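You operate a simulated robot arm through the tools that you are given. There is no shell and no other tool. Be economical: measure what you need, move in short steps, check, and stop when the job is done.

Carry out the task below with a simulated two-armed robot. There is one attempt and no reset: what you move stays moved.

Task
Take the checked cloth from the top of the long table and lay it out flat on the side table.

Only the result counts: the job must be done as asked and must still hold three seconds after the hand-in. Knocking over, shifting, dropping, spilling or breaking anything else fails it. Flat cloth is picked up by pressing the open fingertips on it (5 to 10 N) and closing them slowly along it; thin cloth reads only 2 to 8 mm in the jaws.

Robot
Two 7-joint arms with two-finger parallel grippers on one trunk, on a base that drives. Base frame: it is fixed to the floor where the robot stands at the start and does not move with it; the origin is under the middle of the robot, x ahead of it, y to its left, z up. Units: mm, degrees, N and s.
The left shoulder is at the start at [70, 134, 1101], the right one opposite. Places, roughly: side table [-1700, -700, 800]. Payload 1.57 kg a hand.
The tool frame of a hand sits at the grasp point between the pads (the TCP): z along the fingers, y along the line on which they close. The tips reach 30 mm beyond it. The gripper opens to 80 mm. The fingers are 17 mm wide and 12 mm thick; the gripper's body (40 by 82 mm) begins 80 mm behind the TCP.
Orientation is that of the tool frame in the base frame, as [roll, pitch, yaw] about the fixed x, y, z axes, in that order (R = Rz(yaw) Ry(pitch) Rx(roll)). With the fingers straight down and closing along the base's y, the tool's x points along the base's -x, its y along +y and its z along -z.

Tools
- The arms move only by the tool move_arm. It takes "left_motion", "right_motion" or both (then of equal length, played together; a hand with none holds still); each is a list of rows, each an object (a shift or turn left out is 0, a gripper value left out holds the last) with "dp": the shift along the tool's x, y, z in mm, a list of three; "rot": the turn, a rotation vector about the tool's x, y, z in degrees, a list of three; "grip": the finger opening in mm, from 0 to 80. In form: [{"dp": [x, y, z], "rot": [wx, wy, wz], "grip": grip}, ...]. A call has 1 to 10 rows; each row shifts and turns the commanded pose from where the row before left it, along the tool's axes as they then stand. A row lasts 0.2 s, in which the tool goes at most 50 mm and 8.6 degrees; a call with a longer step from one row to the next is refused whole, and so is a gripper value outside its range. A pose out of reach is approached as far as the arm can. The call stops where the force on the tool passes 40 N (or 10 N more than at its start, if that is more) or the arm is blocked; 0.2 s more then pass. The fingers move at their own pace (about 153 mm/s each) and stop on an object; they squeeze with about 35 N. The grip force told is the motor's: it shows also when the fingers shut on nothing. Time passes only in rows, and 0.2 s behind the last, so rows that do not move let the fingers close. The reply holds the time, the measured pose of the TCP, the force on the tool along the base axes, the opening and the grip force, in the units named above and with some noise.
- Cameras (640 x 400 px; columns grow to the right, rows downward): "scene" is now at [122.9, 0.9, 1304.2]; the picture's right is [0.00, -1.00, 0.00], its down [-0.79, -0.00, -0.61] and it looks along [0.61, 0.00, -0.79] (base axes); focal length 290 px, centre (320, 200). "left" rides on the left gripper at [72, 7, -122] in its tool frame; the picture's right is [-0.09, 1.00, 0.00], its down [-0.84, -0.08, -0.54] and it looks along [-0.54, -0.05, 0.84] (tool axes); focal length 238 px, centre (320, 200). "right" rides on the right gripper at [72, -7, -122] in its tool frame; the picture's right is [0.09, 1.00, 0.00], its down [-0.84, 0.08, -0.54] and it looks along [-0.54, 0.05, 0.84] (tool axes); focal length 238 px, centre (320, 200). There is no depth. A picture from a camera that has moved, and an enlarged one, comes with that camera's place and axes in the base frame and with its lens.
- snapshot(camera): a new picture of that camera. No time passes.
- raise_lower(by): slides the trunk up (or, below 0, down) by that many mm; the arms and the scene camera ride with it, the base frame stays. It gives what a move gives, with no picture.
- base_move(legs): drives the robot by 1 to 6 legs, each [ahead, left, turn to the left] in mm, mm and degrees, along the robot's own axes; the way and the turn of a leg run together, so that a leg with both is an arc; at most 1500 mm and 180 degrees a leg. The arms and the cameras ride along, it lands a little off, and it stops where it bumps. It gives what a move gives.
- pan_tilt(pan, tilt): turns the head with the scene camera to pan (to the left, within 86 degrees either way) and tilt (down, from -29 to 69), counted from straight ahead of the robot. It gives what a move gives.
- close_up(camera, box): a new picture of the part [left, top, right, bottom] of that camera's present view, enlarged. No time passes.
- finish_job(): hands the job in; it is judged then, once.

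Work in short steps. Places have to be worked out from the pictures, the camera data and where the tool is seen: move nearer, look again, correct. Check each grasp and each placing, and mend what went wrong. You have 120 turns and 108 pictures in all, those below and enlarged ones among them. Open the grippers and draw the arms clear of the work before you hand the job in, unless the task says otherwise; then end with one line.

The tools are called after ">>>" as a command line: name --argument value ..., lists and objects as JSON in quotes. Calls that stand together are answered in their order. move_arm: Moves the arms, as the interface text tells. Its arguments: {"type":"object","properties":{"left_motion":{"type":"array","items":{"type":"object","properties":{"dp":{"type":"array","items":{"type":"number"}},"rot":{"type":"array","items":{"type":"number"}},"grip":{"type":"number"}}}},"right_motion":{"type":"array","items":{"type":"object","properties":{"dp":{"type":"array","items":{"type":"number"}},"rot":{"type":"array","items":{"type":"number"}},"grip":{"type":"number"}}}}},"required":[]} The other tools are called the same way: raise_lower (by) slides the trunk up or down; base_move (legs) drives the base; pan_tilt (pan, tilt) turns the head that bears the scene camera; snapshot (camera) takes a picture; close_up (camera, box) takes an enlarged picture of a part of a camera's view; finish_job () hands the job in.

At the start:

```text
time_s: 0.0
left_tcp_pos: [433.5, 153.7, 953.2]
left_tcp_rot: [179.9, 0.0, 180.0]
left_force: [0.3, -0.1, 0.5]
left_gripper_width: 79.9
left_grip_force: 0.1
right_tcp_pos: [427.1, -139.3, 954.4]
right_tcp_rot: [-179.9, 0.0, 180.0]
right_force: [0.9, 0.2, 0.1]
right_gripper_width: 80.1
right_grip_force: 0.0
trunk travel left (down, up): [-675.0, 265.0]
robot x, y, heading: [-0.3, 1.6, 0.1]
head pan, tilt: [0.1, 52.5]
```

scene: 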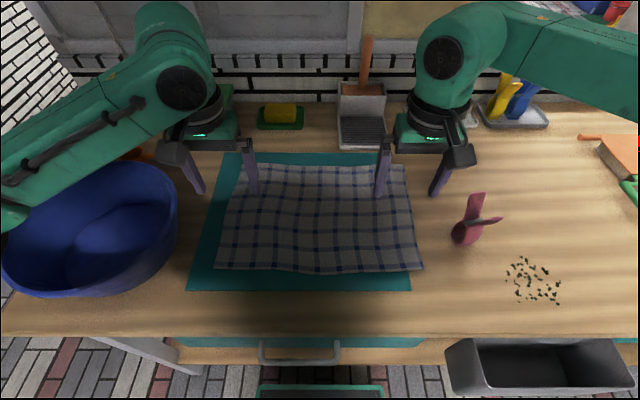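
right: 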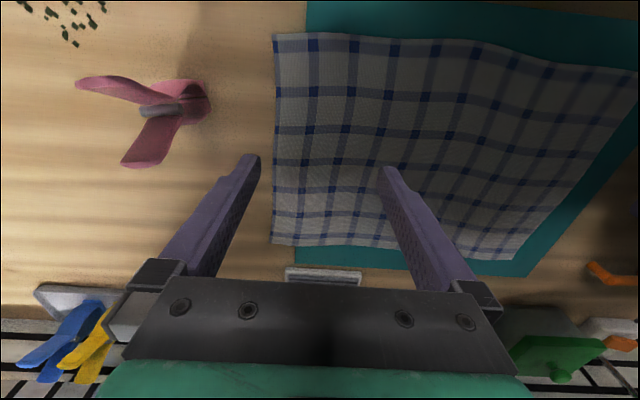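
left: 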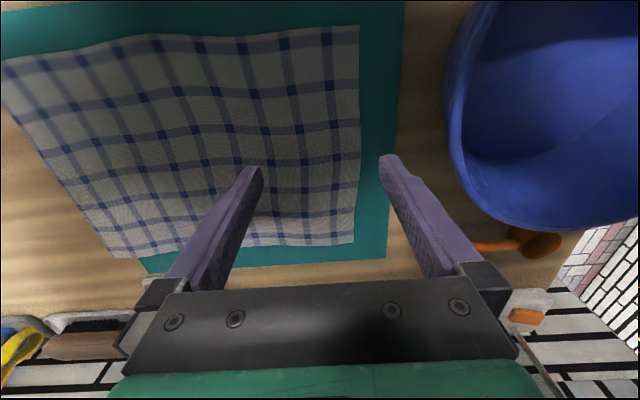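

I'll first look around to locate the side table and the obstacles on the way there.

>>> pan_tilt --pan -86 --tilt 25

```text
time_s: 1.6
left_tcp_pos: [434.1, 153.1, 952.9]
left_tcp_rot: [180.0, 0.0, -180.0]
left_force: [0.1, 0.3, 0.1]
left_gripper_width: 80.1
left_grip_force: 0.1
right_tcp_pos: [427.4, -138.3, 955.1]
right_tcp_rot: [-180.0, 0.1, 179.9]
right_force: [0.5, -0.4, -1.1]
right_gripper_width: 80.1
right_grip_force: 0.1
trunk travel left (down, up): [-675.0, 265.0]
robot x, y, heading: [1.1, -0.4, 0.1]
head pan, tilt: [-85.9, 25.0]
```

Take the picture to the right.

>>> snapshot --camera "scene"

>>> pan_tilt --pan 86 --tilt 25

>>> snapshot --camera "scene"

```text
104 pictures are left
camera scene: at [54.9, -91.2, 1345.0], right [-1.0, -0.07, 0.0], down [-0.03, 0.42, -0.91], along [0.06, -0.9, -0.42], focal length 290 px, centre (320, 200)
```

scene: 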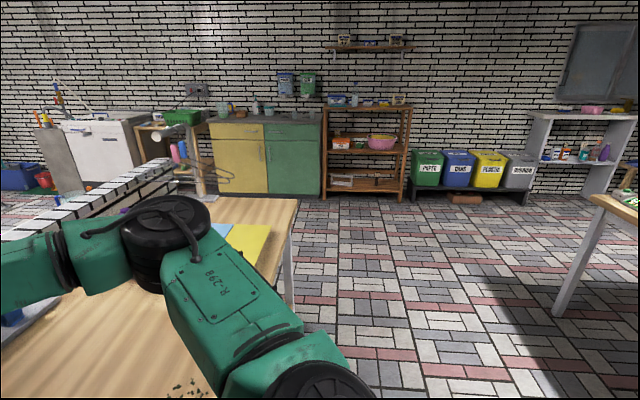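

```text
time_s: 4.2
left_tcp_pos: [434.5, 154.2, 953.3]
left_tcp_rot: [-180.0, 0.0, 180.0]
left_force: [1.2, -0.2, -0.1]
left_gripper_width: 80.1
left_grip_force: 0.0
right_tcp_pos: [427.6, -139.1, 954.2]
right_tcp_rot: [180.0, 0.0, 179.9]
right_force: [0.3, 0.2, 0.9]
right_gripper_width: 80.3
right_grip_force: 0.1
trunk travel left (down, up): [-675.0, 265.0]
robot x, y, heading: [1.1, 3.9, 0.1]
head pan, tilt: [85.9, 25.0]
```

```text
103 pictures are left
camera scene: at [54.9, 92.6, 1345.0], right [1.0, -0.07, 0.0], down [-0.03, -0.42, -0.91], along [0.06, 0.9, -0.42], focal length 290 px, centre (320, 200)
```

scene: 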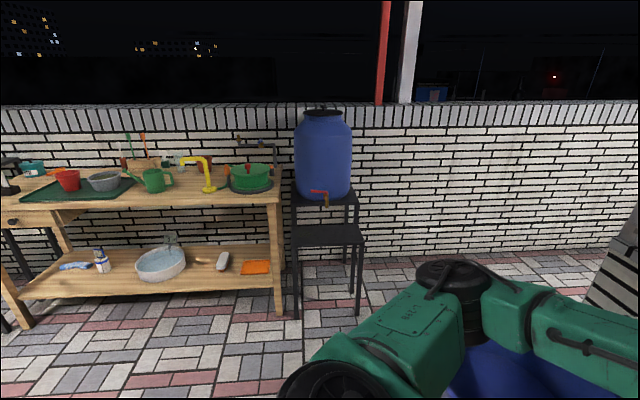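

The side table edge shows at the far right-rear, near x≈-1200. I'll back off and turn to see it properly before picking anything up.

>>> base_move --legs '[[-450, 0, 0], [0, 0, -100]]'

>>> pan_tilt --pan -55 --tilt 30

>>> snapshot --camera "scene"

```text
time_s: 11.2
left_tcp_pos: [-380.7, -455.7, 953.1]
left_tcp_rot: [-179.9, 0.0, 78.8]
left_force: [0.4, -0.5, -0.6]
left_gripper_width: 80.0
left_grip_force: 0.2
right_tcp_pos: [-667.3, -392.6, 954.0]
right_tcp_rot: [180.0, 0.0, 78.9]
right_force: [0.7, 0.9, 0.6]
right_gripper_width: 79.9
right_grip_force: 0.0
trunk travel left (down, up): [-675.0, 265.0]
robot x, y, heading: [-444.3, -3.7, -101.3]
head pan, tilt: [85.9, 25.0]
```

```text
time_s: 13.4
left_tcp_pos: [-381.7, -455.0, 953.6]
left_tcp_rot: [180.0, 0.1, 78.9]
left_force: [0.1, -0.4, 0.5]
left_gripper_width: 80.0
left_grip_force: 0.1
right_tcp_pos: [-668.4, -391.2, 953.6]
right_tcp_rot: [-179.9, 0.0, 79.0]
right_force: [-0.3, -0.3, 0.4]
right_gripper_width: 80.0
right_grip_force: 0.2
trunk travel left (down, up): [-675.0, 265.0]
robot x, y, heading: [-445.7, -1.0, -100.9]
head pan, tilt: [-55.0, 30.0]
```

```text
102 pictures are left
camera scene: at [-542.9, -85.1, 1337.1], right [-0.41, 0.91, 0.0], down [0.46, 0.2, -0.87], along [-0.79, -0.35, -0.5], focal length 290 px, centre (320, 200)
```

scene: 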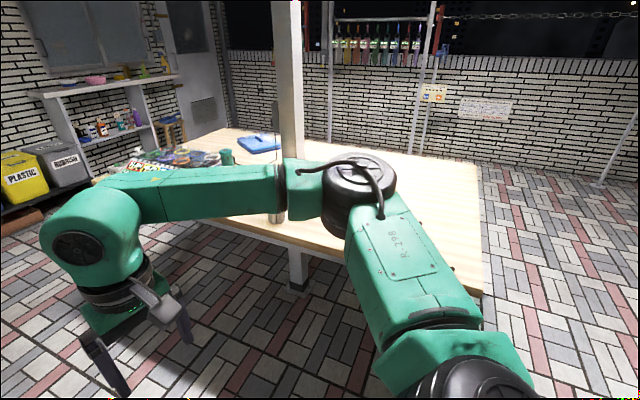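

The side table is seen with a pole near its edge; I turn further to see it unobstructed.

>>> base_move --legs '[[0, 0, -45]]'

>>> pan_tilt --pan -10 --tilt 20

>>> snapshot --camera "scene"

>>> snapshot --camera "right"

```text
time_s: 15.9
left_tcp_pos: [-722.1, -369.9, 954.3]
left_tcp_rot: [-180.0, 0.0, 34.1]
left_force: [0.3, -0.5, 0.2]
left_gripper_width: 79.8
left_grip_force: 0.0
right_tcp_pos: [-880.8, -123.8, 954.7]
right_tcp_rot: [-180.0, 0.0, 34.1]
right_force: [-0.5, 0.3, 0.8]
right_gripper_width: 80.2
right_grip_force: 0.1
trunk travel left (down, up): [-675.0, 265.0]
robot x, y, heading: [-444.3, 4.0, -145.9]
head pan, tilt: [-55.0, 30.0]
```

```text
time_s: 17.0
left_tcp_pos: [-721.2, -372.3, 953.6]
left_tcp_rot: [-179.9, 0.0, 34.1]
left_force: [-0.6, 0.3, -0.2]
left_gripper_width: 80.0
left_grip_force: 0.0
right_tcp_pos: [-881.1, -124.0, 954.1]
right_tcp_rot: [-179.9, 0.1, 34.1]
right_force: [-0.3, 0.1, -0.2]
right_gripper_width: 80.0
right_grip_force: 0.1
trunk travel left (down, up): [-675.0, 265.0]
robot x, y, heading: [-446.9, -1.6, -145.8]
head pan, tilt: [-10.0, 20.0]
```

```text
101 pictures are left
camera scene: at [-577.3, -65.2, 1353.1], right [-0.41, 0.91, 0.0], down [0.31, 0.14, -0.94], along [-0.86, -0.38, -0.34], focal length 290 px, centre (320, 200)
```

scene: 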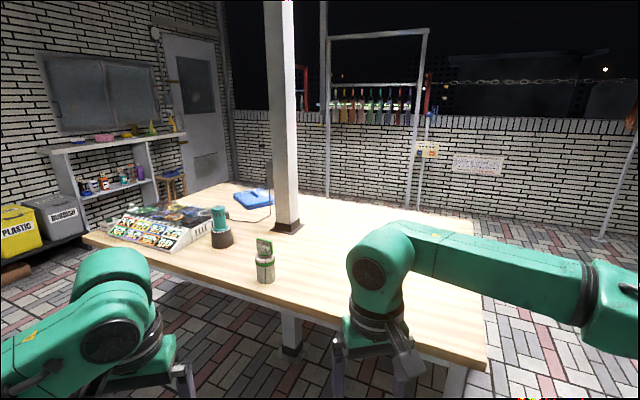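

```text
100 pictures are left
camera right: at [-824.8, -78.2, 1077.1], right [0.63, -0.77, 0.0], down [-0.65, -0.53, 0.54], along [-0.42, -0.34, -0.84], focal length 238 px, centre (320, 200)
```

right: 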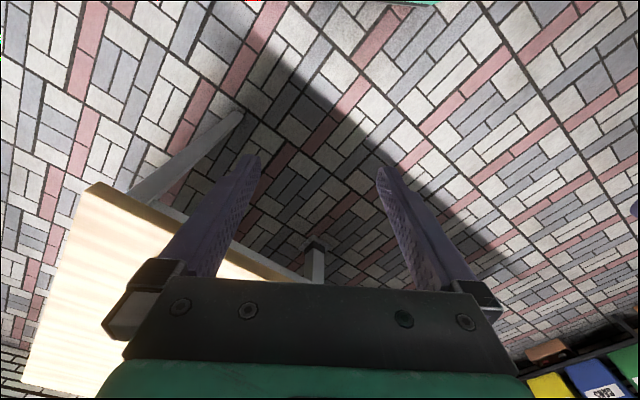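

The free half of the side table is its right end (y≈-400..75, x≈-1145..-2045), with top z≈800; the pole and can stand further along. I return to the long table to pick up the cloth.

>>> base_move --legs '[[0, 0, 145.9], [447, 0, 0]]'

>>> pan_tilt --pan 0 --tilt 58

>>> snapshot --camera "scene"

>>> close_up --camera "scene" --box '[180, 120, 460, 295]'

```text
time_s: 25.7
left_tcp_pos: [413.9, 183.0, 954.5]
left_tcp_rot: [180.0, 0.1, -178.0]
left_force: [-0.5, 0.1, 0.2]
left_gripper_width: 80.1
left_grip_force: 0.1
right_tcp_pos: [417.3, -111.1, 954.6]
right_tcp_rot: [-180.0, 0.0, -178.1]
right_force: [0.4, -0.4, 0.2]
right_gripper_width: 80.0
right_grip_force: 0.1
trunk travel left (down, up): [-675.0, 265.0]
robot x, y, heading: [-13.9, 15.4, 1.9]
head pan, tilt: [-10.0, 20.0]
```

```text
time_s: 26.8
left_tcp_pos: [414.9, 182.6, 952.5]
left_tcp_rot: [-180.0, 0.1, -178.0]
left_force: [0.3, 0.2, -0.4]
left_gripper_width: 80.1
left_grip_force: 0.0
right_tcp_pos: [418.6, -109.8, 954.4]
right_tcp_rot: [-179.9, -0.1, -178.0]
right_force: [0.1, 0.1, -0.8]
right_gripper_width: 79.8
right_grip_force: 0.0
trunk travel left (down, up): [-675.0, 265.0]
robot x, y, heading: [-11.7, 11.8, 2.1]
head pan, tilt: [0.0, 58.0]
```

```text
99 pictures are left
camera scene: at [103.1, 18.8, 1297.4], right [0.03, -1.0, 0.0], down [-0.85, -0.03, -0.53], along [0.53, 0.02, -0.85], focal length 290 px, centre (320, 200)
```

scene: 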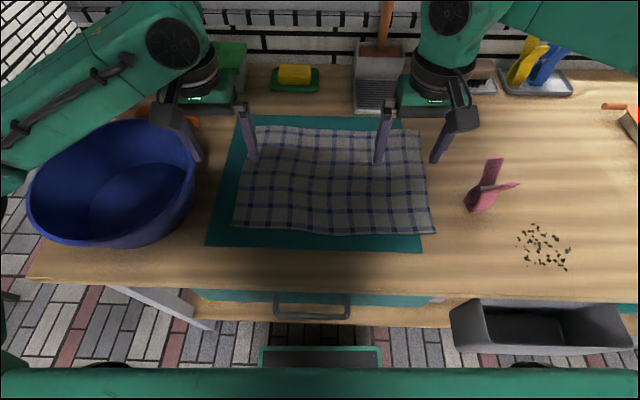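

```text
2.29 times, centred on (320, 208) of scene
camera zoom: at [103.1, 18.8, 1297.4], right [0.03, -1.0, 0.0], down [-0.85, -0.03, -0.53], along [0.53, 0.02, -0.85], focal length 663 px, centre (320, 183)
```

zoom: 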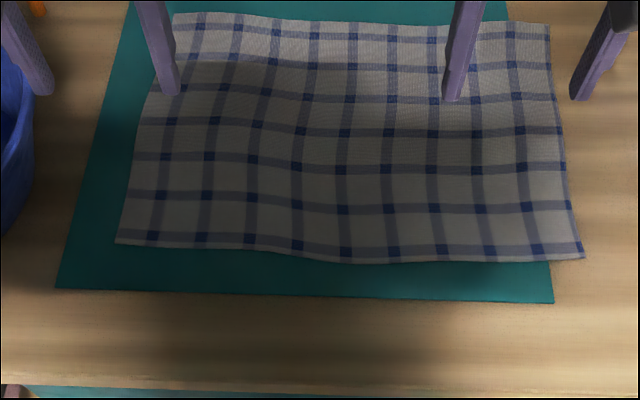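

The near cloth edge is at x≈370 with corners at y≈+215 and -209. I'll bring both hands above points just inside these corners, narrow the fingers to 40 mm, and descend to ~20 mm above the cloth.

>>> move_arm --left_motion '[{"dp": [15, 0, 0], "grip": 40}, {"dp": [15, -3, 0], "grip": 40}, {"dp": [0, 0, 30]}, {"dp": [0, 0, 30]}, {"dp": [0, 0, 30]}, {"dp": [0, 0, 30]}, {"dp": [0, 0, 25]}, {}]' --right_motion '[{"dp": [17, -34, 0], "grip": 40}, {"dp": [18, -34, 0], "grip": 40}, {"dp": [0, 0, 30]}, {"dp": [0, 0, 30]}, {"dp": [0, 0, 30]}, {"dp": [0, 0, 30]}, {"dp": [0, 0, 25]}, {}]'

>>> snapshot --camera "left"

>>> snapshot --camera "right"

>>> snapshot --camera "scene"

```text
time_s: 28.2
left_tcp_pos: [383.3, 176.0, 834.9]
left_tcp_rot: [-179.9, 0.8, -178.3]
left_force: [-9.5, 0.1, 15.1]
left_gripper_width: 40.2
left_grip_force: 0.1
right_tcp_pos: [381.2, -179.4, 834.1]
right_tcp_rot: [179.7, 0.3, -178.0]
right_force: [-7.6, -1.7, 12.9]
right_gripper_width: 39.4
right_grip_force: 0.1
trunk travel left (down, up): [-675.0, 265.0]
robot x, y, heading: [-11.8, 16.6, 1.7]
head pan, tilt: [0.0, 58.0]
stopped in row 7 (left hand): the force on the tool passed its limit (the readings are from after the stop); the commanded pose is now the measured one
```

```text
97 pictures are left
camera left: at [309.0, 179.8, 956.7], right [0.06, 1.0, 0.0], down [0.83, -0.05, 0.55], along [0.55, -0.03, -0.83], focal length 238 px, centre (320, 200)
```

left: 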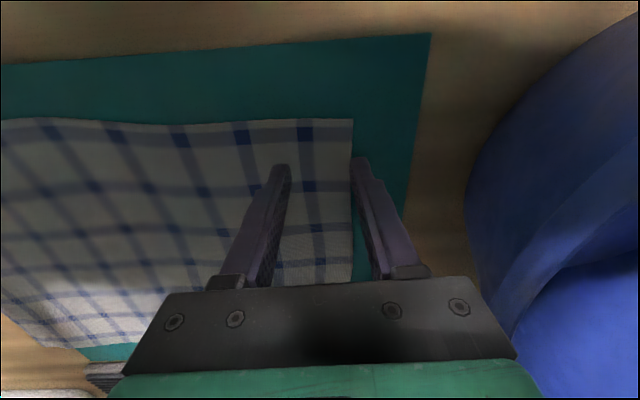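

```text
96 pictures are left
camera right: at [310.2, -189.5, 956.0], right [-0.13, 0.99, 0.01], down [0.83, 0.1, 0.55], along [0.54, 0.08, -0.84], focal length 238 px, centre (320, 200)
```

right: 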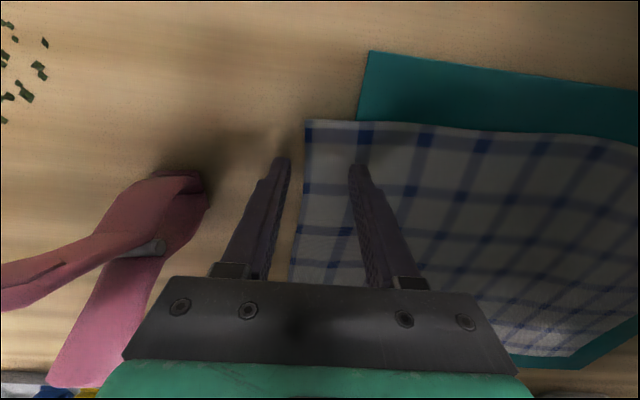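

```text
95 pictures are left
camera scene: at [98.2, 18.6, 1298.0], right [0.04, -1.0, 0.0], down [-0.85, -0.03, -0.53], along [0.53, 0.02, -0.85], focal length 290 px, centre (320, 200)
```

scene: 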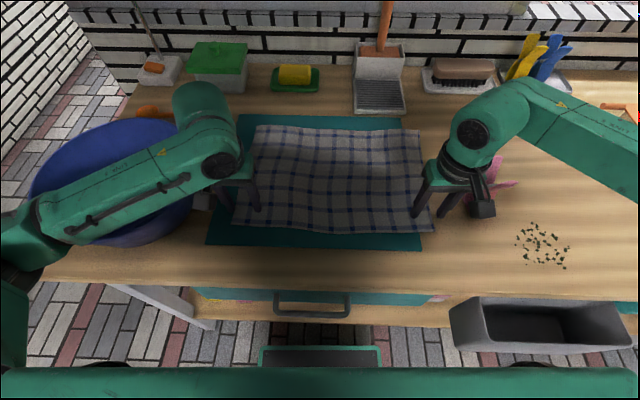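

The stop looks inertial (both hands show similar decel forces). From the hand cameras the cloth corners are at about (364, 204) and (363, -192), so I shift the hands inward and descend gently.

>>> move_arm --left_motion '[{}, {"dp": [1, -6, 0]}, {"dp": [1, -7, 0]}, {"dp": [0, 0, 8]}, {"dp": [0, 0, 12]}, {"dp": [0, 0, 10]}, {"dp": [0, 0, 6]}, {}]' --right_motion '[{}, {"dp": [0, 13, 0]}, {"dp": [0, 13, 0]}, {"dp": [0, 0, 8]}, {"dp": [0, 0, 12]}, {"dp": [0, 0, 10]}, {"dp": [0, 0, 6]}, {}]'

>>> snapshot --camera "left"

>>> snapshot --camera "right"

```text
time_s: 29.2
left_tcp_pos: [384.5, 164.5, 834.5]
left_tcp_rot: [179.8, 1.9, -177.8]
left_force: [-6.7, 7.5, 19.5]
left_gripper_width: 40.7
left_grip_force: 0.5
right_tcp_pos: [382.7, -155.7, 834.3]
right_tcp_rot: [179.6, 1.5, -178.4]
right_force: [-4.8, -5.2, 19.8]
right_gripper_width: 35.6
right_grip_force: 0.0
trunk travel left (down, up): [-675.0, 265.0]
robot x, y, heading: [-15.4, 10.1, 2.0]
head pan, tilt: [0.0, 58.0]
stopped in row 4 (right hand): the force on the tool passed its limit (the readings are from after the stop); the commanded pose is now the measured one
```

```text
94 pictures are left
camera left: at [308.0, 168.5, 955.3], right [0.05, 1.0, 0.01], down [0.82, -0.05, 0.57], along [0.57, -0.03, -0.82], focal length 238 px, centre (320, 200)
```

left: 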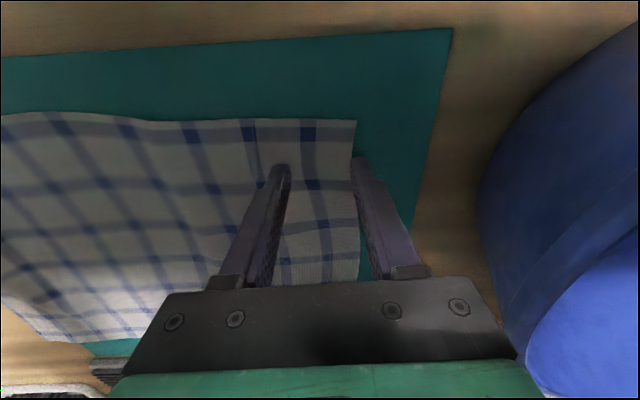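

```text
93 pictures are left
camera right: at [308.7, -165.2, 954.6], right [-0.12, 0.99, 0.0], down [0.82, 0.1, 0.56], along [0.56, 0.07, -0.83], focal length 238 px, centre (320, 200)
```

right: 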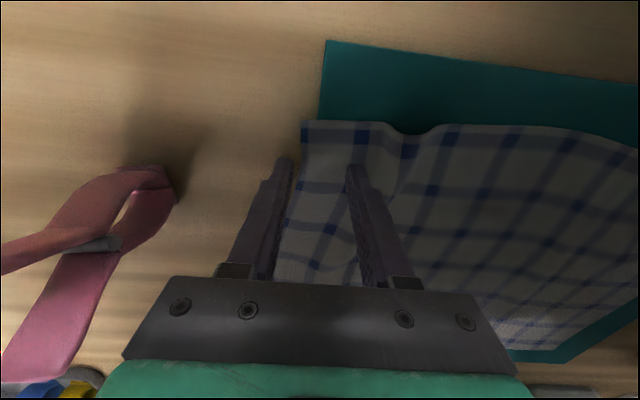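

Contact is already at TCP z≈834, so the surface is near z≈804, and the right hand has ruffled the cloth slightly. I lift off and look again.

>>> move_arm --left_motion '[{"dp": [0, 0, -10]}, {"dp": [0, 0, -15]}, {"dp": [0, 0, -15], "grip": 40}, {}]' --right_motion '[{"dp": [0, 0, -10]}, {"dp": [0, 0, -15]}, {"dp": [0, 0, -15], "grip": 40}, {}]'

>>> snapshot --camera "left"

>>> snapshot --camera "right"

>>> close_up --camera "scene" --box '[180, 110, 500, 310]'

```text
time_s: 30.2
left_tcp_pos: [387.6, 165.2, 870.8]
left_tcp_rot: [179.9, 1.4, -177.8]
left_force: [0.1, 0.8, 0.3]
left_gripper_width: 39.9
left_grip_force: 0.0
right_tcp_pos: [385.8, -156.3, 869.9]
right_tcp_rot: [179.7, 1.1, -178.3]
right_force: [-0.1, -0.3, 0.4]
right_gripper_width: 40.1
right_grip_force: 0.1
trunk travel left (down, up): [-675.0, 265.0]
robot x, y, heading: [-12.8, 12.6, 2.2]
head pan, tilt: [0.0, 58.0]
```

```text
92 pictures are left
camera left: at [311.5, 168.7, 992.0], right [0.05, 1.0, 0.0], down [0.83, -0.05, 0.56], along [0.56, -0.03, -0.83], focal length 238 px, centre (320, 200)
```

left: 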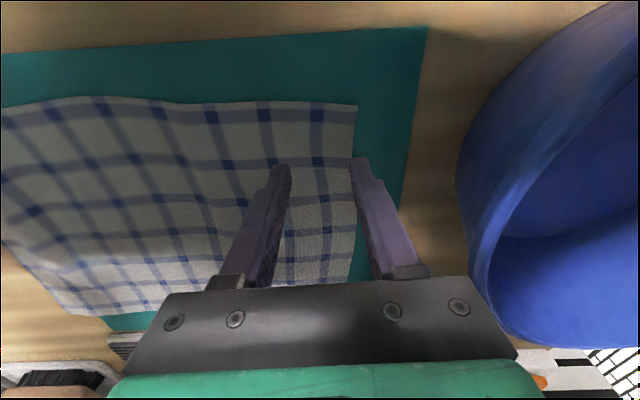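

```text
91 pictures are left
camera right: at [312.9, -165.8, 990.4], right [-0.12, 0.99, 0.0], down [0.82, 0.1, 0.56], along [0.55, 0.07, -0.83], focal length 238 px, centre (320, 200)
```

right: 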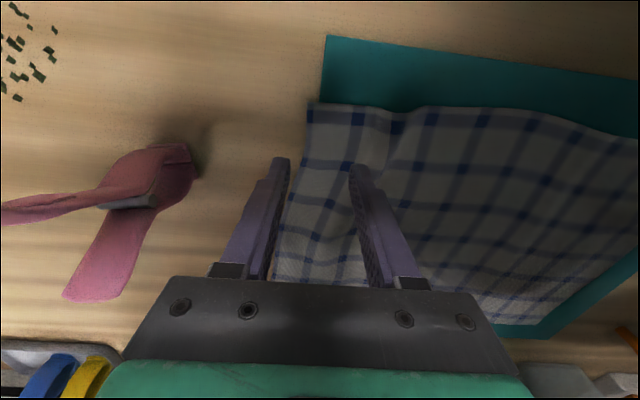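

```text
2.00 times, centred on (340, 210) of scene
camera zoom: at [103.6, 19.0, 1297.3], right [0.04, -1.0, 0.0], down [-0.85, -0.03, -0.53], along [0.53, 0.02, -0.85], focal length 580 px, centre (280, 180)
```

zoom: 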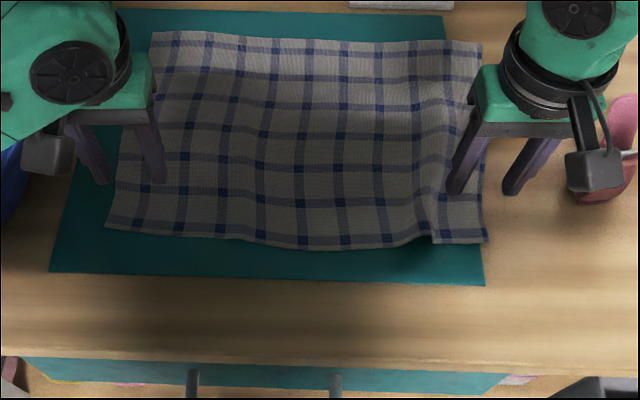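

Cloth corners are now at ≈(354,196) and (352,-168), surface z≈800. I move the hands to just inside those corners (30 mm opening) and stop a few mm above.

>>> move_arm --left_motion '[{"dp": [10, -2, 0], "grip": 30}, {"dp": [10, -2, 0]}, {"dp": [0, 0, 8]}, {"dp": [0, 0, 8]}, {"dp": [0, 0, 8]}, {"dp": [0, 0, 4]}, {}]' --right_motion '[{"dp": [9, 12, 0], "grip": 30}, {"dp": [9, 11, 0]}, {"dp": [0, 0, 8]}, {"dp": [0, 0, 8]}, {"dp": [0, 0, 8]}, {"dp": [0, 0, 4]}, {}]'

>>> snapshot --camera "left"

>>> snapshot --camera "right"

```text
time_s: 31.8
left_tcp_pos: [368.8, 160.3, 841.0]
left_tcp_rot: [179.9, 1.2, -177.8]
left_force: [0.3, 0.5, 0.0]
left_gripper_width: 30.0
left_grip_force: 0.1
right_tcp_pos: [367.9, -134.2, 841.1]
right_tcp_rot: [179.7, 1.1, -178.3]
right_force: [-0.8, 0.7, 0.0]
right_gripper_width: 29.9
right_grip_force: 0.0
trunk travel left (down, up): [-675.0, 265.0]
robot x, y, heading: [-12.7, 16.1, 1.8]
head pan, tilt: [0.0, 58.0]
```

```text
89 pictures are left
camera left: at [294.2, 164.0, 963.3], right [0.05, 1.0, 0.0], down [0.83, -0.05, 0.56], along [0.56, -0.03, -0.83], focal length 238 px, centre (320, 200)
```

left: 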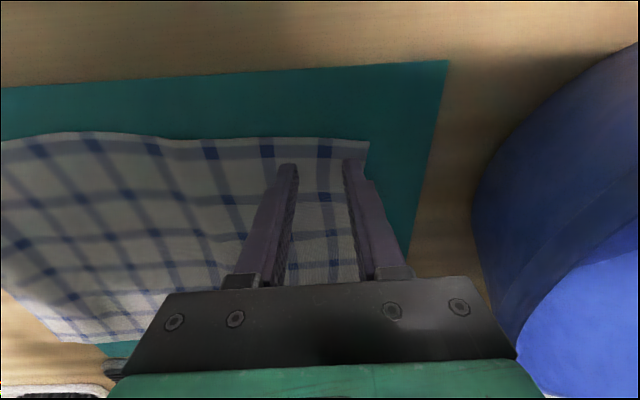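

```text
88 pictures are left
camera right: at [295.5, -143.1, 962.9], right [-0.12, 0.99, 0.0], down [0.82, 0.1, 0.56], along [0.55, 0.07, -0.83], focal length 238 px, centre (320, 200)
```

right: 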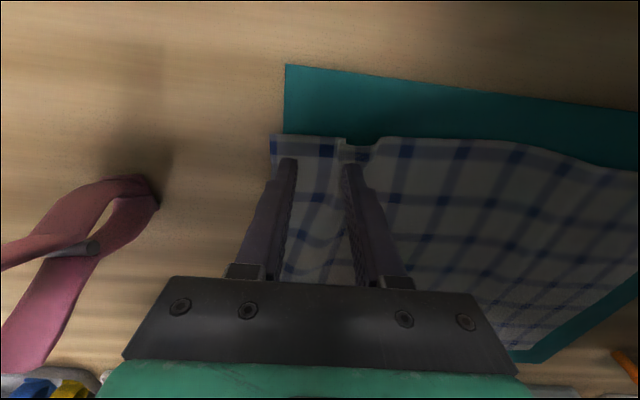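

Both pairs of fingertips sit above the cloth near the edge. I press down in small steps.

>>> move_arm --left_motion '[{"dp": [0, 0, 2]}, {"dp": [0, 0, 2]}, {"dp": [0, 0, 1]}, {"dp": [0, 0, 1]}, {}]' --right_motion '[{"dp": [0, 0, 2]}, {"dp": [0, 0, 2]}, {"dp": [0, 0, 1]}, {"dp": [0, 0, 1]}, {}]'

```text
time_s: 33.0
left_tcp_pos: [370.3, 159.7, 835.3]
left_tcp_rot: [179.9, 1.2, -177.8]
left_force: [-0.3, 0.6, 0.3]
left_gripper_width: 29.8
left_grip_force: 0.0
right_tcp_pos: [369.3, -132.6, 835.7]
right_tcp_rot: [179.7, 0.9, -178.4]
right_force: [-1.3, -1.3, 0.4]
right_gripper_width: 29.8
right_grip_force: 0.0
trunk travel left (down, up): [-675.0, 265.0]
robot x, y, heading: [-13.3, 15.1, 1.9]
head pan, tilt: [0.0, 58.0]
```

No contact yet at 835; I continue in 1 mm steps.

>>> move_arm --left_motion '[{"dp": [0, 0, 1]}, {"dp": [0, 0, 1]}, {"dp": [0, 0, 0.5]}, {}]' --right_motion '[{"dp": [0, 0, 1]}, {"dp": [0, 0, 1]}, {"dp": [0, 0, 0.5]}, {}]'

```text
time_s: 34.0
left_tcp_pos: [369.7, 159.4, 835.2]
left_tcp_rot: [179.9, 1.5, -177.9]
left_force: [2.4, 1.5, 11.9]
left_gripper_width: 29.8
left_grip_force: 0.0
right_tcp_pos: [369.1, -132.6, 834.7]
right_tcp_rot: [179.7, 1.4, -178.2]
right_force: [2.0, -1.8, 12.0]
right_gripper_width: 29.1
right_grip_force: 0.0
trunk travel left (down, up): [-675.0, 265.0]
robot x, y, heading: [-12.0, 15.3, 2.0]
head pan, tilt: [0.0, 58.0]
```

Contact with 12 N on each hand. I ease off a touch and close slowly.

>>> move_arm --left_motion '[{"dp": [0, 0, -0.5]}, {"grip": 25}, {"grip": 21}, {"grip": 17}, {"grip": 13}, {"grip": 9}, {"grip": 5}, {"grip": 2}, {"grip": 0}, {}]' --right_motion '[{"dp": [0, 0, -0.5]}, {"grip": 25}, {"grip": 21}, {"grip": 17}, {"grip": 13}, {"grip": 9}, {"grip": 5}, {"grip": 2}, {"grip": 0}, {}]'

>>> snapshot --camera "left"

>>> snapshot --camera "right"

```text
time_s: 36.2
left_tcp_pos: [367.5, 159.0, 834.5]
left_tcp_rot: [180.0, 1.4, -177.8]
left_force: [-0.7, -6.2, 4.7]
left_gripper_width: 1.9
left_grip_force: 23.9
right_tcp_pos: [368.6, -131.4, 835.0]
right_tcp_rot: [179.8, 1.2, -178.3]
right_force: [0.0, 8.3, 20.7]
right_gripper_width: 0.2
right_grip_force: 21.1
trunk travel left (down, up): [-675.0, 265.0]
robot x, y, heading: [-12.2, 15.6, 2.1]
head pan, tilt: [0.0, 58.0]
```

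```text
87 pictures are left
camera left: at [291.7, 164.0, 956.1], right [0.05, 1.0, 0.0], down [0.83, -0.05, 0.56], along [0.56, -0.03, -0.83], focal length 238 px, centre (320, 200)
```

left: 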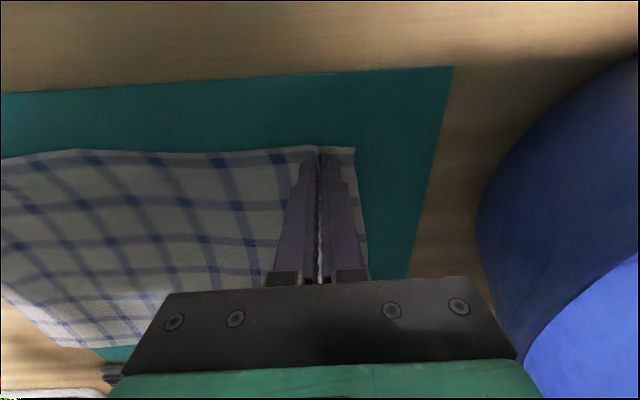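

```text
86 pictures are left
camera right: at [293.4, -141.5, 956.0], right [-0.12, 0.99, 0.0], down [0.82, 0.1, 0.56], along [0.56, 0.07, -0.83], focal length 238 px, centre (320, 200)
```

right: 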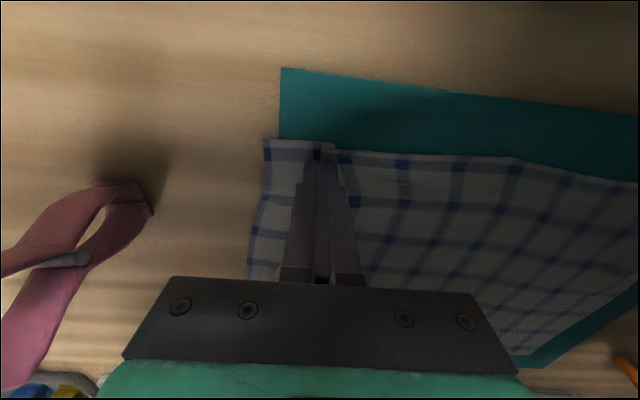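

The left hand has cloth (1.9 mm); the right shut on nothing (0.2 mm). I lift and reopen the right hand for another try, the left keeps holding.

>>> move_arm --right_motion '[{"dp": [0, 0, -5]}, {"dp": [0, 0, -6]}, {"dp": [0, 0, -6], "grip": 40}, {"dp": [0, -3, 0]}, {}]'

>>> snapshot --camera "right"

```text
time_s: 37.4
left_tcp_pos: [368.2, 160.4, 835.2]
left_tcp_rot: [179.9, 1.4, -177.8]
left_force: [-6.0, 0.9, 8.1]
left_gripper_width: 1.8
left_grip_force: 23.5
right_tcp_pos: [368.3, -136.4, 852.0]
right_tcp_rot: [179.7, 1.1, -178.3]
right_force: [-0.5, 0.6, -0.1]
right_gripper_width: 40.0
right_grip_force: 0.1
trunk travel left (down, up): [-675.0, 265.0]
robot x, y, heading: [-15.7, 14.5, 2.1]
head pan, tilt: [0.0, 58.0]
```

```text
85 pictures are left
camera right: at [293.5, -146.3, 973.0], right [-0.12, 0.99, 0.0], down [0.82, 0.1, 0.56], along [0.55, 0.07, -0.83], focal length 238 px, centre (320, 200)
```

right: 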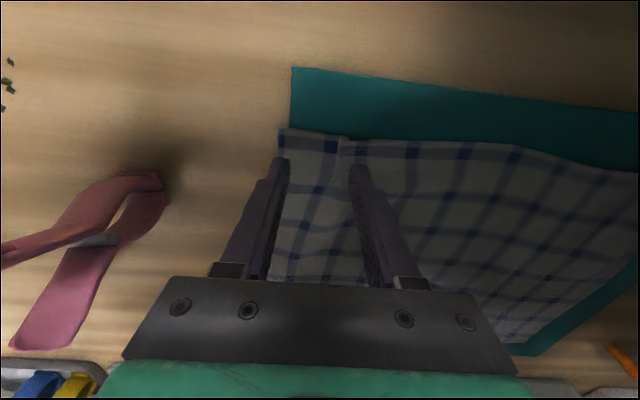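

Corner still at y≈-168. I shift the right hand inward 13 mm and press again with the wider opening.

>>> move_arm --right_motion '[{"dp": [0, 7, 0]}, {"dp": [1, 6, 3]}, {"dp": [0, 0, 6]}, {"dp": [0, 0, 5]}, {"dp": [0, 0, 2]}, {"dp": [0, 0, 1]}, {"dp": [0, 0, 1]}, {}]'

>>> snapshot --camera "right"

```text
time_s: 39.2
left_tcp_pos: [367.5, 159.6, 835.4]
left_tcp_rot: [179.9, 1.5, -177.7]
left_force: [-0.2, -0.3, 0.5]
left_gripper_width: 1.9
left_grip_force: 23.8
right_tcp_pos: [367.3, -124.6, 834.1]
right_tcp_rot: [179.7, 1.3, -178.3]
right_force: [-2.2, -4.2, 20.1]
right_gripper_width: 40.5
right_grip_force: 0.3
trunk travel left (down, up): [-675.0, 265.0]
robot x, y, heading: [-12.7, 14.5, 2.1]
head pan, tilt: [0.0, 58.0]
```

```text
84 pictures are left
camera right: at [292.9, -132.9, 955.3], right [-0.12, 0.99, 0.0], down [0.82, 0.1, 0.56], along [0.56, 0.07, -0.83], focal length 238 px, centre (320, 200)
```

right: 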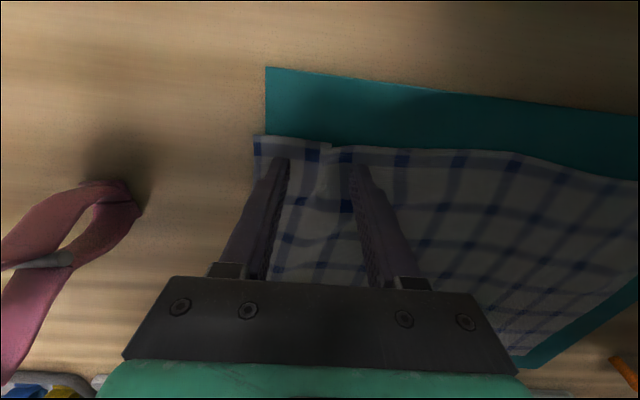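

Pressing with 20 N, a little much; I ease off and close slowly.

>>> move_arm --right_motion '[{"dp": [0, 0, -0.8]}, {"grip": 36}, {"grip": 32}, {"grip": 28}, {"grip": 24}, {"grip": 20}, {"grip": 16}, {"grip": 12}]'

>>> close_up --camera "right" --box '[220, 110, 460, 260]'

```text
time_s: 41.0
left_tcp_pos: [367.9, 160.2, 833.7]
left_tcp_rot: [-179.9, 1.4, -177.9]
left_force: [0.2, -3.3, 2.4]
left_gripper_width: 1.9
left_grip_force: 24.2
right_tcp_pos: [367.3, -122.7, 834.3]
right_tcp_rot: [179.7, 1.2, -178.3]
right_force: [1.3, 2.4, 22.5]
right_gripper_width: 8.3
right_grip_force: 0.0
trunk travel left (down, up): [-675.0, 265.0]
robot x, y, heading: [-16.0, 16.5, 1.8]
head pan, tilt: [0.0, 58.0]
```

```text
2.67 times, centred on (340, 185) of right
camera zoom: at [292.8, -132.3, 955.3], right [-0.12, 0.99, 0.0], down [0.82, 0.1, 0.56], along [0.56, 0.07, -0.83], focal length 636 px, centre (267, 240)
```

zoom: 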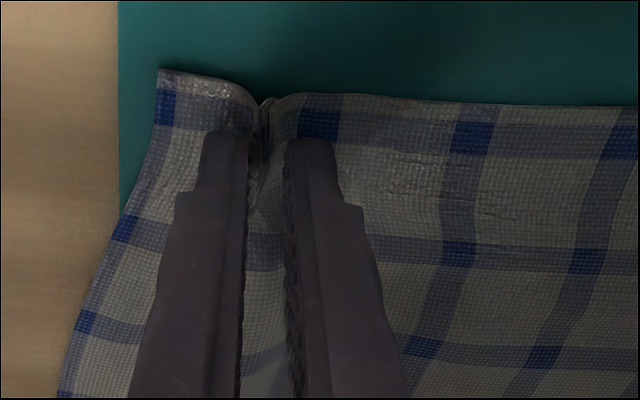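

A fold is now gathering between the fingers; I close fully.

>>> move_arm --right_motion '[{"grip": 6}, {"grip": 3}, {"grip": 0}, {}, {}]'

>>> close_up --camera "right" --box '[220, 110, 460, 260]'

```text
time_s: 42.2
left_tcp_pos: [367.5, 158.7, 834.7]
left_tcp_rot: [179.8, 1.4, -177.8]
left_force: [0.9, -7.8, 0.8]
left_gripper_width: 2.1
left_grip_force: 23.7
right_tcp_pos: [366.2, -123.1, 834.7]
right_tcp_rot: [179.7, 1.3, -178.3]
right_force: [1.4, 4.3, 24.0]
right_gripper_width: 3.3
right_grip_force: 24.3
trunk travel left (down, up): [-675.0, 265.0]
robot x, y, heading: [-13.4, 12.7, 2.1]
head pan, tilt: [0.0, 58.0]
```

```text
2.67 times, centred on (340, 185) of right
camera zoom: at [292.7, -132.7, 955.3], right [-0.12, 0.99, 0.0], down [0.82, 0.1, 0.56], along [0.56, 0.07, -0.83], focal length 636 px, centre (267, 240)
```

zoom: 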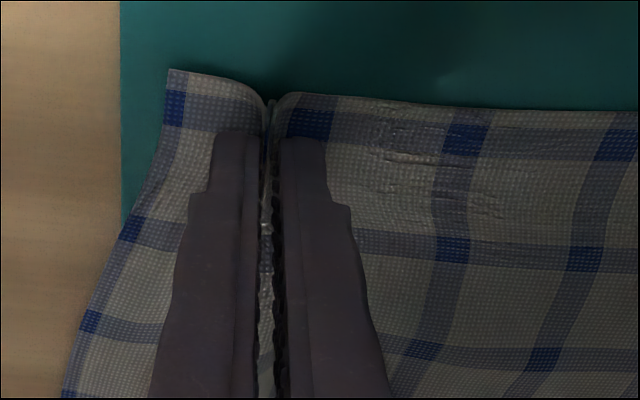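

Both hands grip cloth (2.1 and 3.3 mm). I lift slowly and check.

>>> move_arm --left_motion '[{"dp": [0, 0, -5]}, {"dp": [0, 0, -10]}, {"dp": [0, 0, -15]}, {"dp": [0, 0, -15]}, {"dp": [0, 0, -15]}, {}]' --right_motion '[{"dp": [0, 0, -5]}, {"dp": [0, 0, -10]}, {"dp": [0, 0, -15]}, {"dp": [0, 0, -15]}, {"dp": [0, 0, -15]}, {}]'

>>> snapshot --camera "scene"

```text
time_s: 43.6
left_tcp_pos: [369.9, 158.0, 894.4]
left_tcp_rot: [179.9, 1.3, -177.8]
left_force: [0.6, -6.2, 0.0]
left_gripper_width: 2.1
left_grip_force: 23.8
right_tcp_pos: [366.6, -122.4, 892.9]
right_tcp_rot: [179.6, 1.0, -178.2]
right_force: [-0.3, 7.2, -0.4]
right_gripper_width: 3.0
right_grip_force: 24.0
trunk travel left (down, up): [-675.0, 265.0]
robot x, y, heading: [-13.2, 16.1, 2.2]
head pan, tilt: [0.0, 58.0]
```

```text
81 pictures are left
camera scene: at [103.8, 18.9, 1297.3], right [0.04, -1.0, 0.0], down [-0.85, -0.03, -0.53], along [0.53, 0.02, -0.85], focal length 290 px, centre (320, 200)
```

scene: 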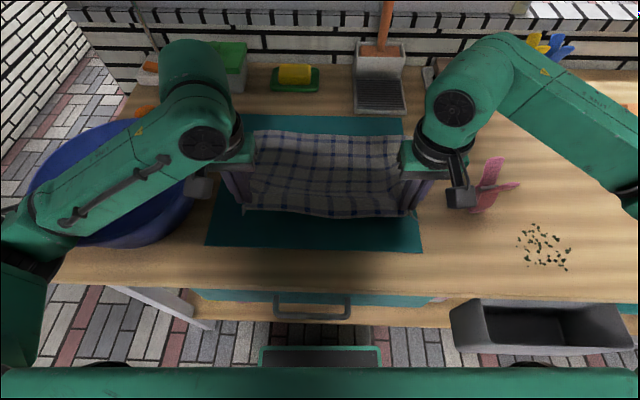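

Both hands lifted the edge and the cloth follows. I raise the trunk so that the cloth hangs free.

>>> raise_lower --by 250

>>> snapshot --camera "scene"

```text
time_s: 46.2
left_tcp_pos: [370.3, 158.4, 1144.2]
left_tcp_rot: [179.9, 1.3, -177.9]
left_force: [-0.1, -6.0, -1.0]
left_gripper_width: 1.9
left_grip_force: 23.8
right_tcp_pos: [366.0, -121.6, 1142.2]
right_tcp_rot: [179.7, 1.1, -178.3]
right_force: [-0.2, 6.1, -0.6]
right_gripper_width: 3.1
right_grip_force: 24.3
trunk travel left (down, up): [-925.0, 15.0]
robot x, y, heading: [-12.0, 13.7, 2.2]
head pan, tilt: [0.0, 58.0]
```

```text
80 pictures are left
camera scene: at [103.7, 19.0, 1547.3], right [0.04, -1.0, 0.0], down [-0.85, -0.03, -0.53], along [0.53, 0.02, -0.85], focal length 290 px, centre (320, 200)
```

scene: 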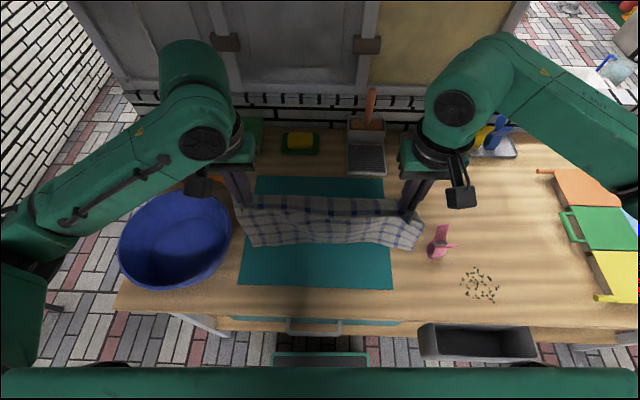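

The cloth hangs from both hands, clear of the table. I back away, turn to face -y, and back to y≈520 so that I can approach the free end of the side table.

>>> base_move --legs '[[-450, 0, 0], [0, 0, -92], [-510, 0, 0]]'

>>> pan_tilt --pan -60 --tilt 30

>>> snapshot --camera "scene"

```text
time_s: 55.5
left_tcp_pos: [-327.9, 118.3, 1144.9]
left_tcp_rot: [180.0, 1.2, 88.6]
left_force: [-5.8, 0.6, 1.0]
left_gripper_width: 2.1
left_grip_force: 23.4
right_tcp_pos: [-608.0, 138.4, 1142.2]
right_tcp_rot: [179.7, 1.1, 88.2]
right_force: [6.1, -1.4, 0.4]
right_gripper_width: 2.9
right_grip_force: 23.9
trunk travel left (down, up): [-925.0, 15.0]
robot x, y, heading: [-447.2, 511.8, -91.4]
head pan, tilt: [0.0, 58.0]
```

```text
time_s: 56.8
left_tcp_pos: [-328.1, 119.4, 1145.3]
left_tcp_rot: [179.9, 1.3, 88.6]
left_force: [-5.4, 1.3, -0.8]
left_gripper_width: 2.1
left_grip_force: 23.4
right_tcp_pos: [-607.7, 140.0, 1142.8]
right_tcp_rot: [179.7, 1.0, 88.0]
right_force: [5.8, 0.0, 0.1]
right_gripper_width: 3.0
right_grip_force: 24.1
trunk travel left (down, up): [-925.0, 15.0]
robot x, y, heading: [-446.2, 513.8, -91.4]
head pan, tilt: [-60.0, 30.0]
```

```text
79 pictures are left
camera scene: at [-530.9, 418.1, 1587.0], right [-0.48, 0.88, 0.0], down [0.44, 0.24, -0.87], along [-0.76, -0.41, -0.5], focal length 290 px, centre (320, 200)
```

scene: 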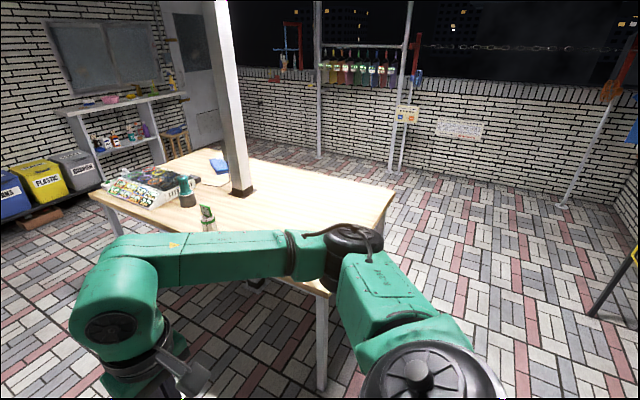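

The floor to the right is clear. I strafe right to line up with the middle of the table's free end.

>>> base_move --legs '[[-30, 0, 1.4], [0, -1120, 0]]'

>>> pan_tilt --pan 0 --tilt 45

>>> snapshot --camera "scene"

```text
time_s: 62.9
left_tcp_pos: [-1430.6, 156.1, 1144.1]
left_tcp_rot: [180.0, 1.4, 90.3]
left_force: [-5.5, 0.5, 0.3]
left_gripper_width: 2.1
left_grip_force: 23.0
right_tcp_pos: [-1710.5, 169.3, 1142.2]
right_tcp_rot: [179.7, 0.9, 89.8]
right_force: [5.9, -0.2, -0.1]
right_gripper_width: 3.0
right_grip_force: 23.8
trunk travel left (down, up): [-925.0, 15.0]
robot x, y, heading: [-1563.3, 541.0, -89.9]
head pan, tilt: [-60.0, 30.0]
```

```text
time_s: 64.2
left_tcp_pos: [-1430.9, 156.6, 1144.9]
left_tcp_rot: [180.0, 1.2, 90.2]
left_force: [-5.8, 0.4, -0.2]
left_gripper_width: 1.8
left_grip_force: 23.7
right_tcp_pos: [-1711.5, 169.1, 1142.4]
right_tcp_rot: [179.7, 0.9, 89.8]
right_force: [5.9, 0.7, -0.2]
right_gripper_width: 3.1
right_grip_force: 24.3
trunk travel left (down, up): [-925.0, 15.0]
robot x, y, heading: [-1561.3, 539.6, -89.9]
head pan, tilt: [0.0, 45.0]
```

```text
78 pictures are left
camera scene: at [-1563.9, 413.0, 1564.5], right [-1.0, 0.0, 0.0], down [0.0, 0.71, -0.71], along [0.0, -0.71, -0.71], focal length 290 px, centre (320, 200)
```

scene: 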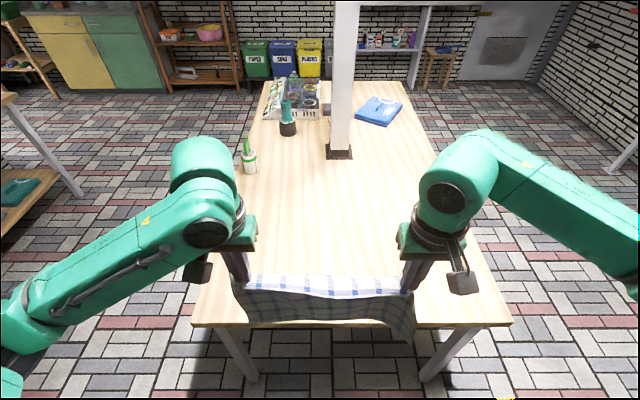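

The free end of the side table is right ahead: edge at y≈109, x from -1232 to -2062. I drive ahead 140 mm, keeping the cloth hanging above the table.

>>> base_move --legs '[[140, 0, 0]]'

>>> move_arm --left_motion '[{"dp": [-5, 0, 0]}, {"dp": [-20, 0, 0]}, {"dp": [-20, 0, 0]}, {"dp": [-20, 0, 0]}, {"dp": [-20, 0, 0]}, {"dp": [-20, 0, 0]}, {"dp": [-20, 0, 0]}, {"dp": [-20, 0, 0]}, {"dp": [-10, 0, 0]}, {}]' --right_motion '[{"dp": [-17, 0, 0]}, {"dp": [-20, 0, 0]}, {"dp": [-20, 0, 0]}, {"dp": [-20, 0, 0]}, {"dp": [-20, 0, 0]}, {"dp": [-20, 0, 0]}, {"dp": [-20, 0, 0]}, {"dp": [-20, 0, 0]}, {"dp": [-10, 0, 0]}, {}]'

>>> snapshot --camera "scene"

```text
time_s: 65.6
left_tcp_pos: [-1432.0, 14.8, 1145.9]
left_tcp_rot: [179.9, 1.6, 90.0]
left_force: [-5.6, 0.0, -0.2]
left_gripper_width: 1.9
left_grip_force: 23.3
right_tcp_pos: [-1713.4, 28.7, 1143.9]
right_tcp_rot: [179.7, 1.2, 89.5]
right_force: [5.5, 0.3, 0.1]
right_gripper_width: 3.1
right_grip_force: 24.1
trunk travel left (down, up): [-925.0, 15.0]
robot x, y, heading: [-1562.2, 402.0, -90.1]
head pan, tilt: [0.0, 45.0]
```

```text
time_s: 67.8
left_tcp_pos: [-1433.5, -140.4, 1148.7]
left_tcp_rot: [180.0, 1.3, 89.9]
left_force: [-5.3, -0.6, -1.1]
left_gripper_width: 2.2
left_grip_force: 23.9
right_tcp_pos: [-1714.3, -141.6, 1145.3]
right_tcp_rot: [179.8, 1.1, 89.5]
right_force: [4.9, 0.0, 0.4]
right_gripper_width: 3.1
right_grip_force: 24.4
trunk travel left (down, up): [-925.0, 15.0]
robot x, y, heading: [-1560.9, 397.9, -90.0]
head pan, tilt: [0.0, 45.0]
```

```text
77 pictures are left
camera scene: at [-1564.5, 270.5, 1564.5], right [-1.0, 0.0, 0.0], down [0.0, 0.71, -0.71], along [0.0, -0.71, -0.71], focal length 290 px, centre (320, 200)
```

scene: 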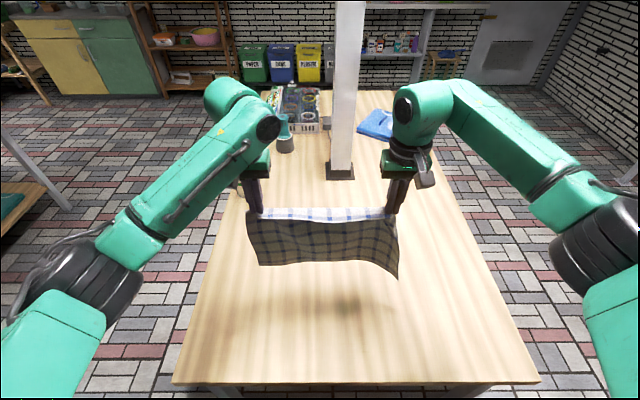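

Hands are at y≈-140 and level. I move the base 40 mm ahead and the arms a further 40 mm so that the far edge lands near y≈-230.

>>> base_move --legs '[[40, 0, 0]]'

>>> move_arm --left_motion '[{"dp": [-10, 0, 0]}, {"dp": [-15, 0, 2]}, {"dp": [-10, 0, 2]}, {"dp": [-5, 0, 0]}, {"dp": [0, 0, 10]}, {"dp": [0, 0, 10]}, {"dp": [0, 0, 10]}, {"dp": [0, 0, 5]}, {}, {}]' --right_motion '[{"dp": [-10, 0, 0]}, {"dp": [-15, 0, 0]}, {"dp": [-10, 0, 0]}, {"dp": [-5, 0, 0]}, {"dp": [0, 0, 10]}, {"dp": [0, 0, 10]}, {"dp": [0, 0, 10]}, {"dp": [0, 0, 5]}, {}, {}]'

>>> snapshot --camera "scene"

```text
time_s: 68.7
left_tcp_pos: [-1433.3, -173.6, 1152.9]
left_tcp_rot: [-179.9, 1.7, 89.8]
left_force: [-3.7, 1.0, 0.3]
left_gripper_width: 1.7
left_grip_force: 23.7
right_tcp_pos: [-1712.8, -173.7, 1149.5]
right_tcp_rot: [179.6, 1.5, 89.6]
right_force: [4.4, 0.0, 0.8]
right_gripper_width: 3.2
right_grip_force: 24.5
trunk travel left (down, up): [-925.0, 15.0]
robot x, y, heading: [-1562.7, 364.1, -90.3]
head pan, tilt: [0.0, 45.0]
```

```text
time_s: 70.9
left_tcp_pos: [-1435.7, -222.5, 1110.7]
left_tcp_rot: [179.9, 1.4, 89.9]
left_force: [-4.5, 0.1, 0.0]
left_gripper_width: 1.9
left_grip_force: 23.5
right_tcp_pos: [-1714.5, -222.2, 1109.4]
right_tcp_rot: [179.6, 1.1, 89.6]
right_force: [3.0, -0.4, -0.3]
right_gripper_width: 2.9
right_grip_force: 24.2
trunk travel left (down, up): [-925.0, 15.0]
robot x, y, heading: [-1559.3, 360.0, -90.2]
head pan, tilt: [0.0, 45.0]
```

```text
76 pictures are left
camera scene: at [-1564.7, 229.9, 1564.4], right [-1.0, 0.0, 0.0], down [0.0, 0.71, -0.71], along [0.0, -0.71, -0.71], focal length 290 px, centre (320, 200)
```

scene: 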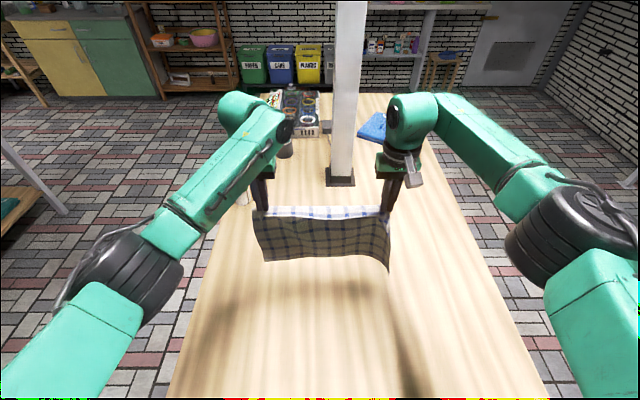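

The hem is not yet touching. I lower 40 mm more and look again.

>>> move_arm --left_motion '[{"dp": [0, 0, 8]}, {"dp": [0, 0, 10]}, {"dp": [0, 0, 10]}, {"dp": [0, 0, 8]}, {}, {}, {}]' --right_motion '[{"dp": [0, 0, 8]}, {"dp": [0, 0, 10]}, {"dp": [0, 0, 10]}, {"dp": [0, 0, 8]}, {}, {}, {}]'

>>> snapshot --camera "scene"

>>> snapshot --camera "right"

```text
time_s: 72.5
left_tcp_pos: [-1434.4, -222.3, 1075.4]
left_tcp_rot: [179.9, 1.3, 89.9]
left_force: [-4.3, -0.3, 0.3]
left_gripper_width: 1.9
left_grip_force: 23.4
right_tcp_pos: [-1712.9, -222.8, 1075.3]
right_tcp_rot: [179.6, 1.0, 89.6]
right_force: [4.4, -0.4, -0.2]
right_gripper_width: 3.0
right_grip_force: 24.5
trunk travel left (down, up): [-925.0, 15.0]
robot x, y, heading: [-1562.5, 364.9, -90.1]
head pan, tilt: [0.0, 45.0]
```

```text
75 pictures are left
camera scene: at [-1564.6, 230.0, 1564.4], right [-1.0, 0.0, 0.0], down [0.0, 0.71, -0.71], along [0.0, -0.71, -0.71], focal length 290 px, centre (320, 200)
```

scene: 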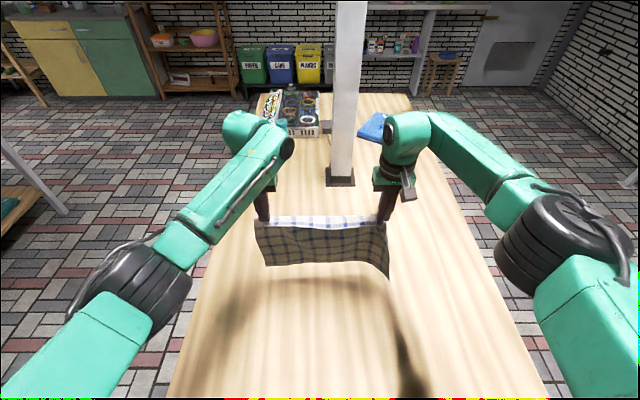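

```text
74 pictures are left
camera right: at [-1720.1, -149.6, 1196.1], right [1.0, 0.08, 0.0], down [0.07, -0.83, 0.56], along [0.05, -0.56, -0.83], focal length 238 px, centre (320, 200)
```

right: 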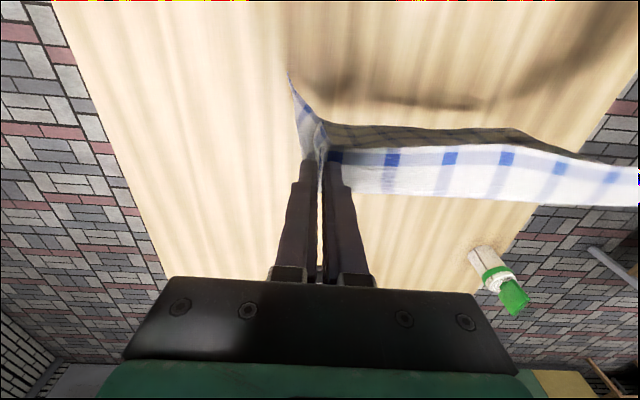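

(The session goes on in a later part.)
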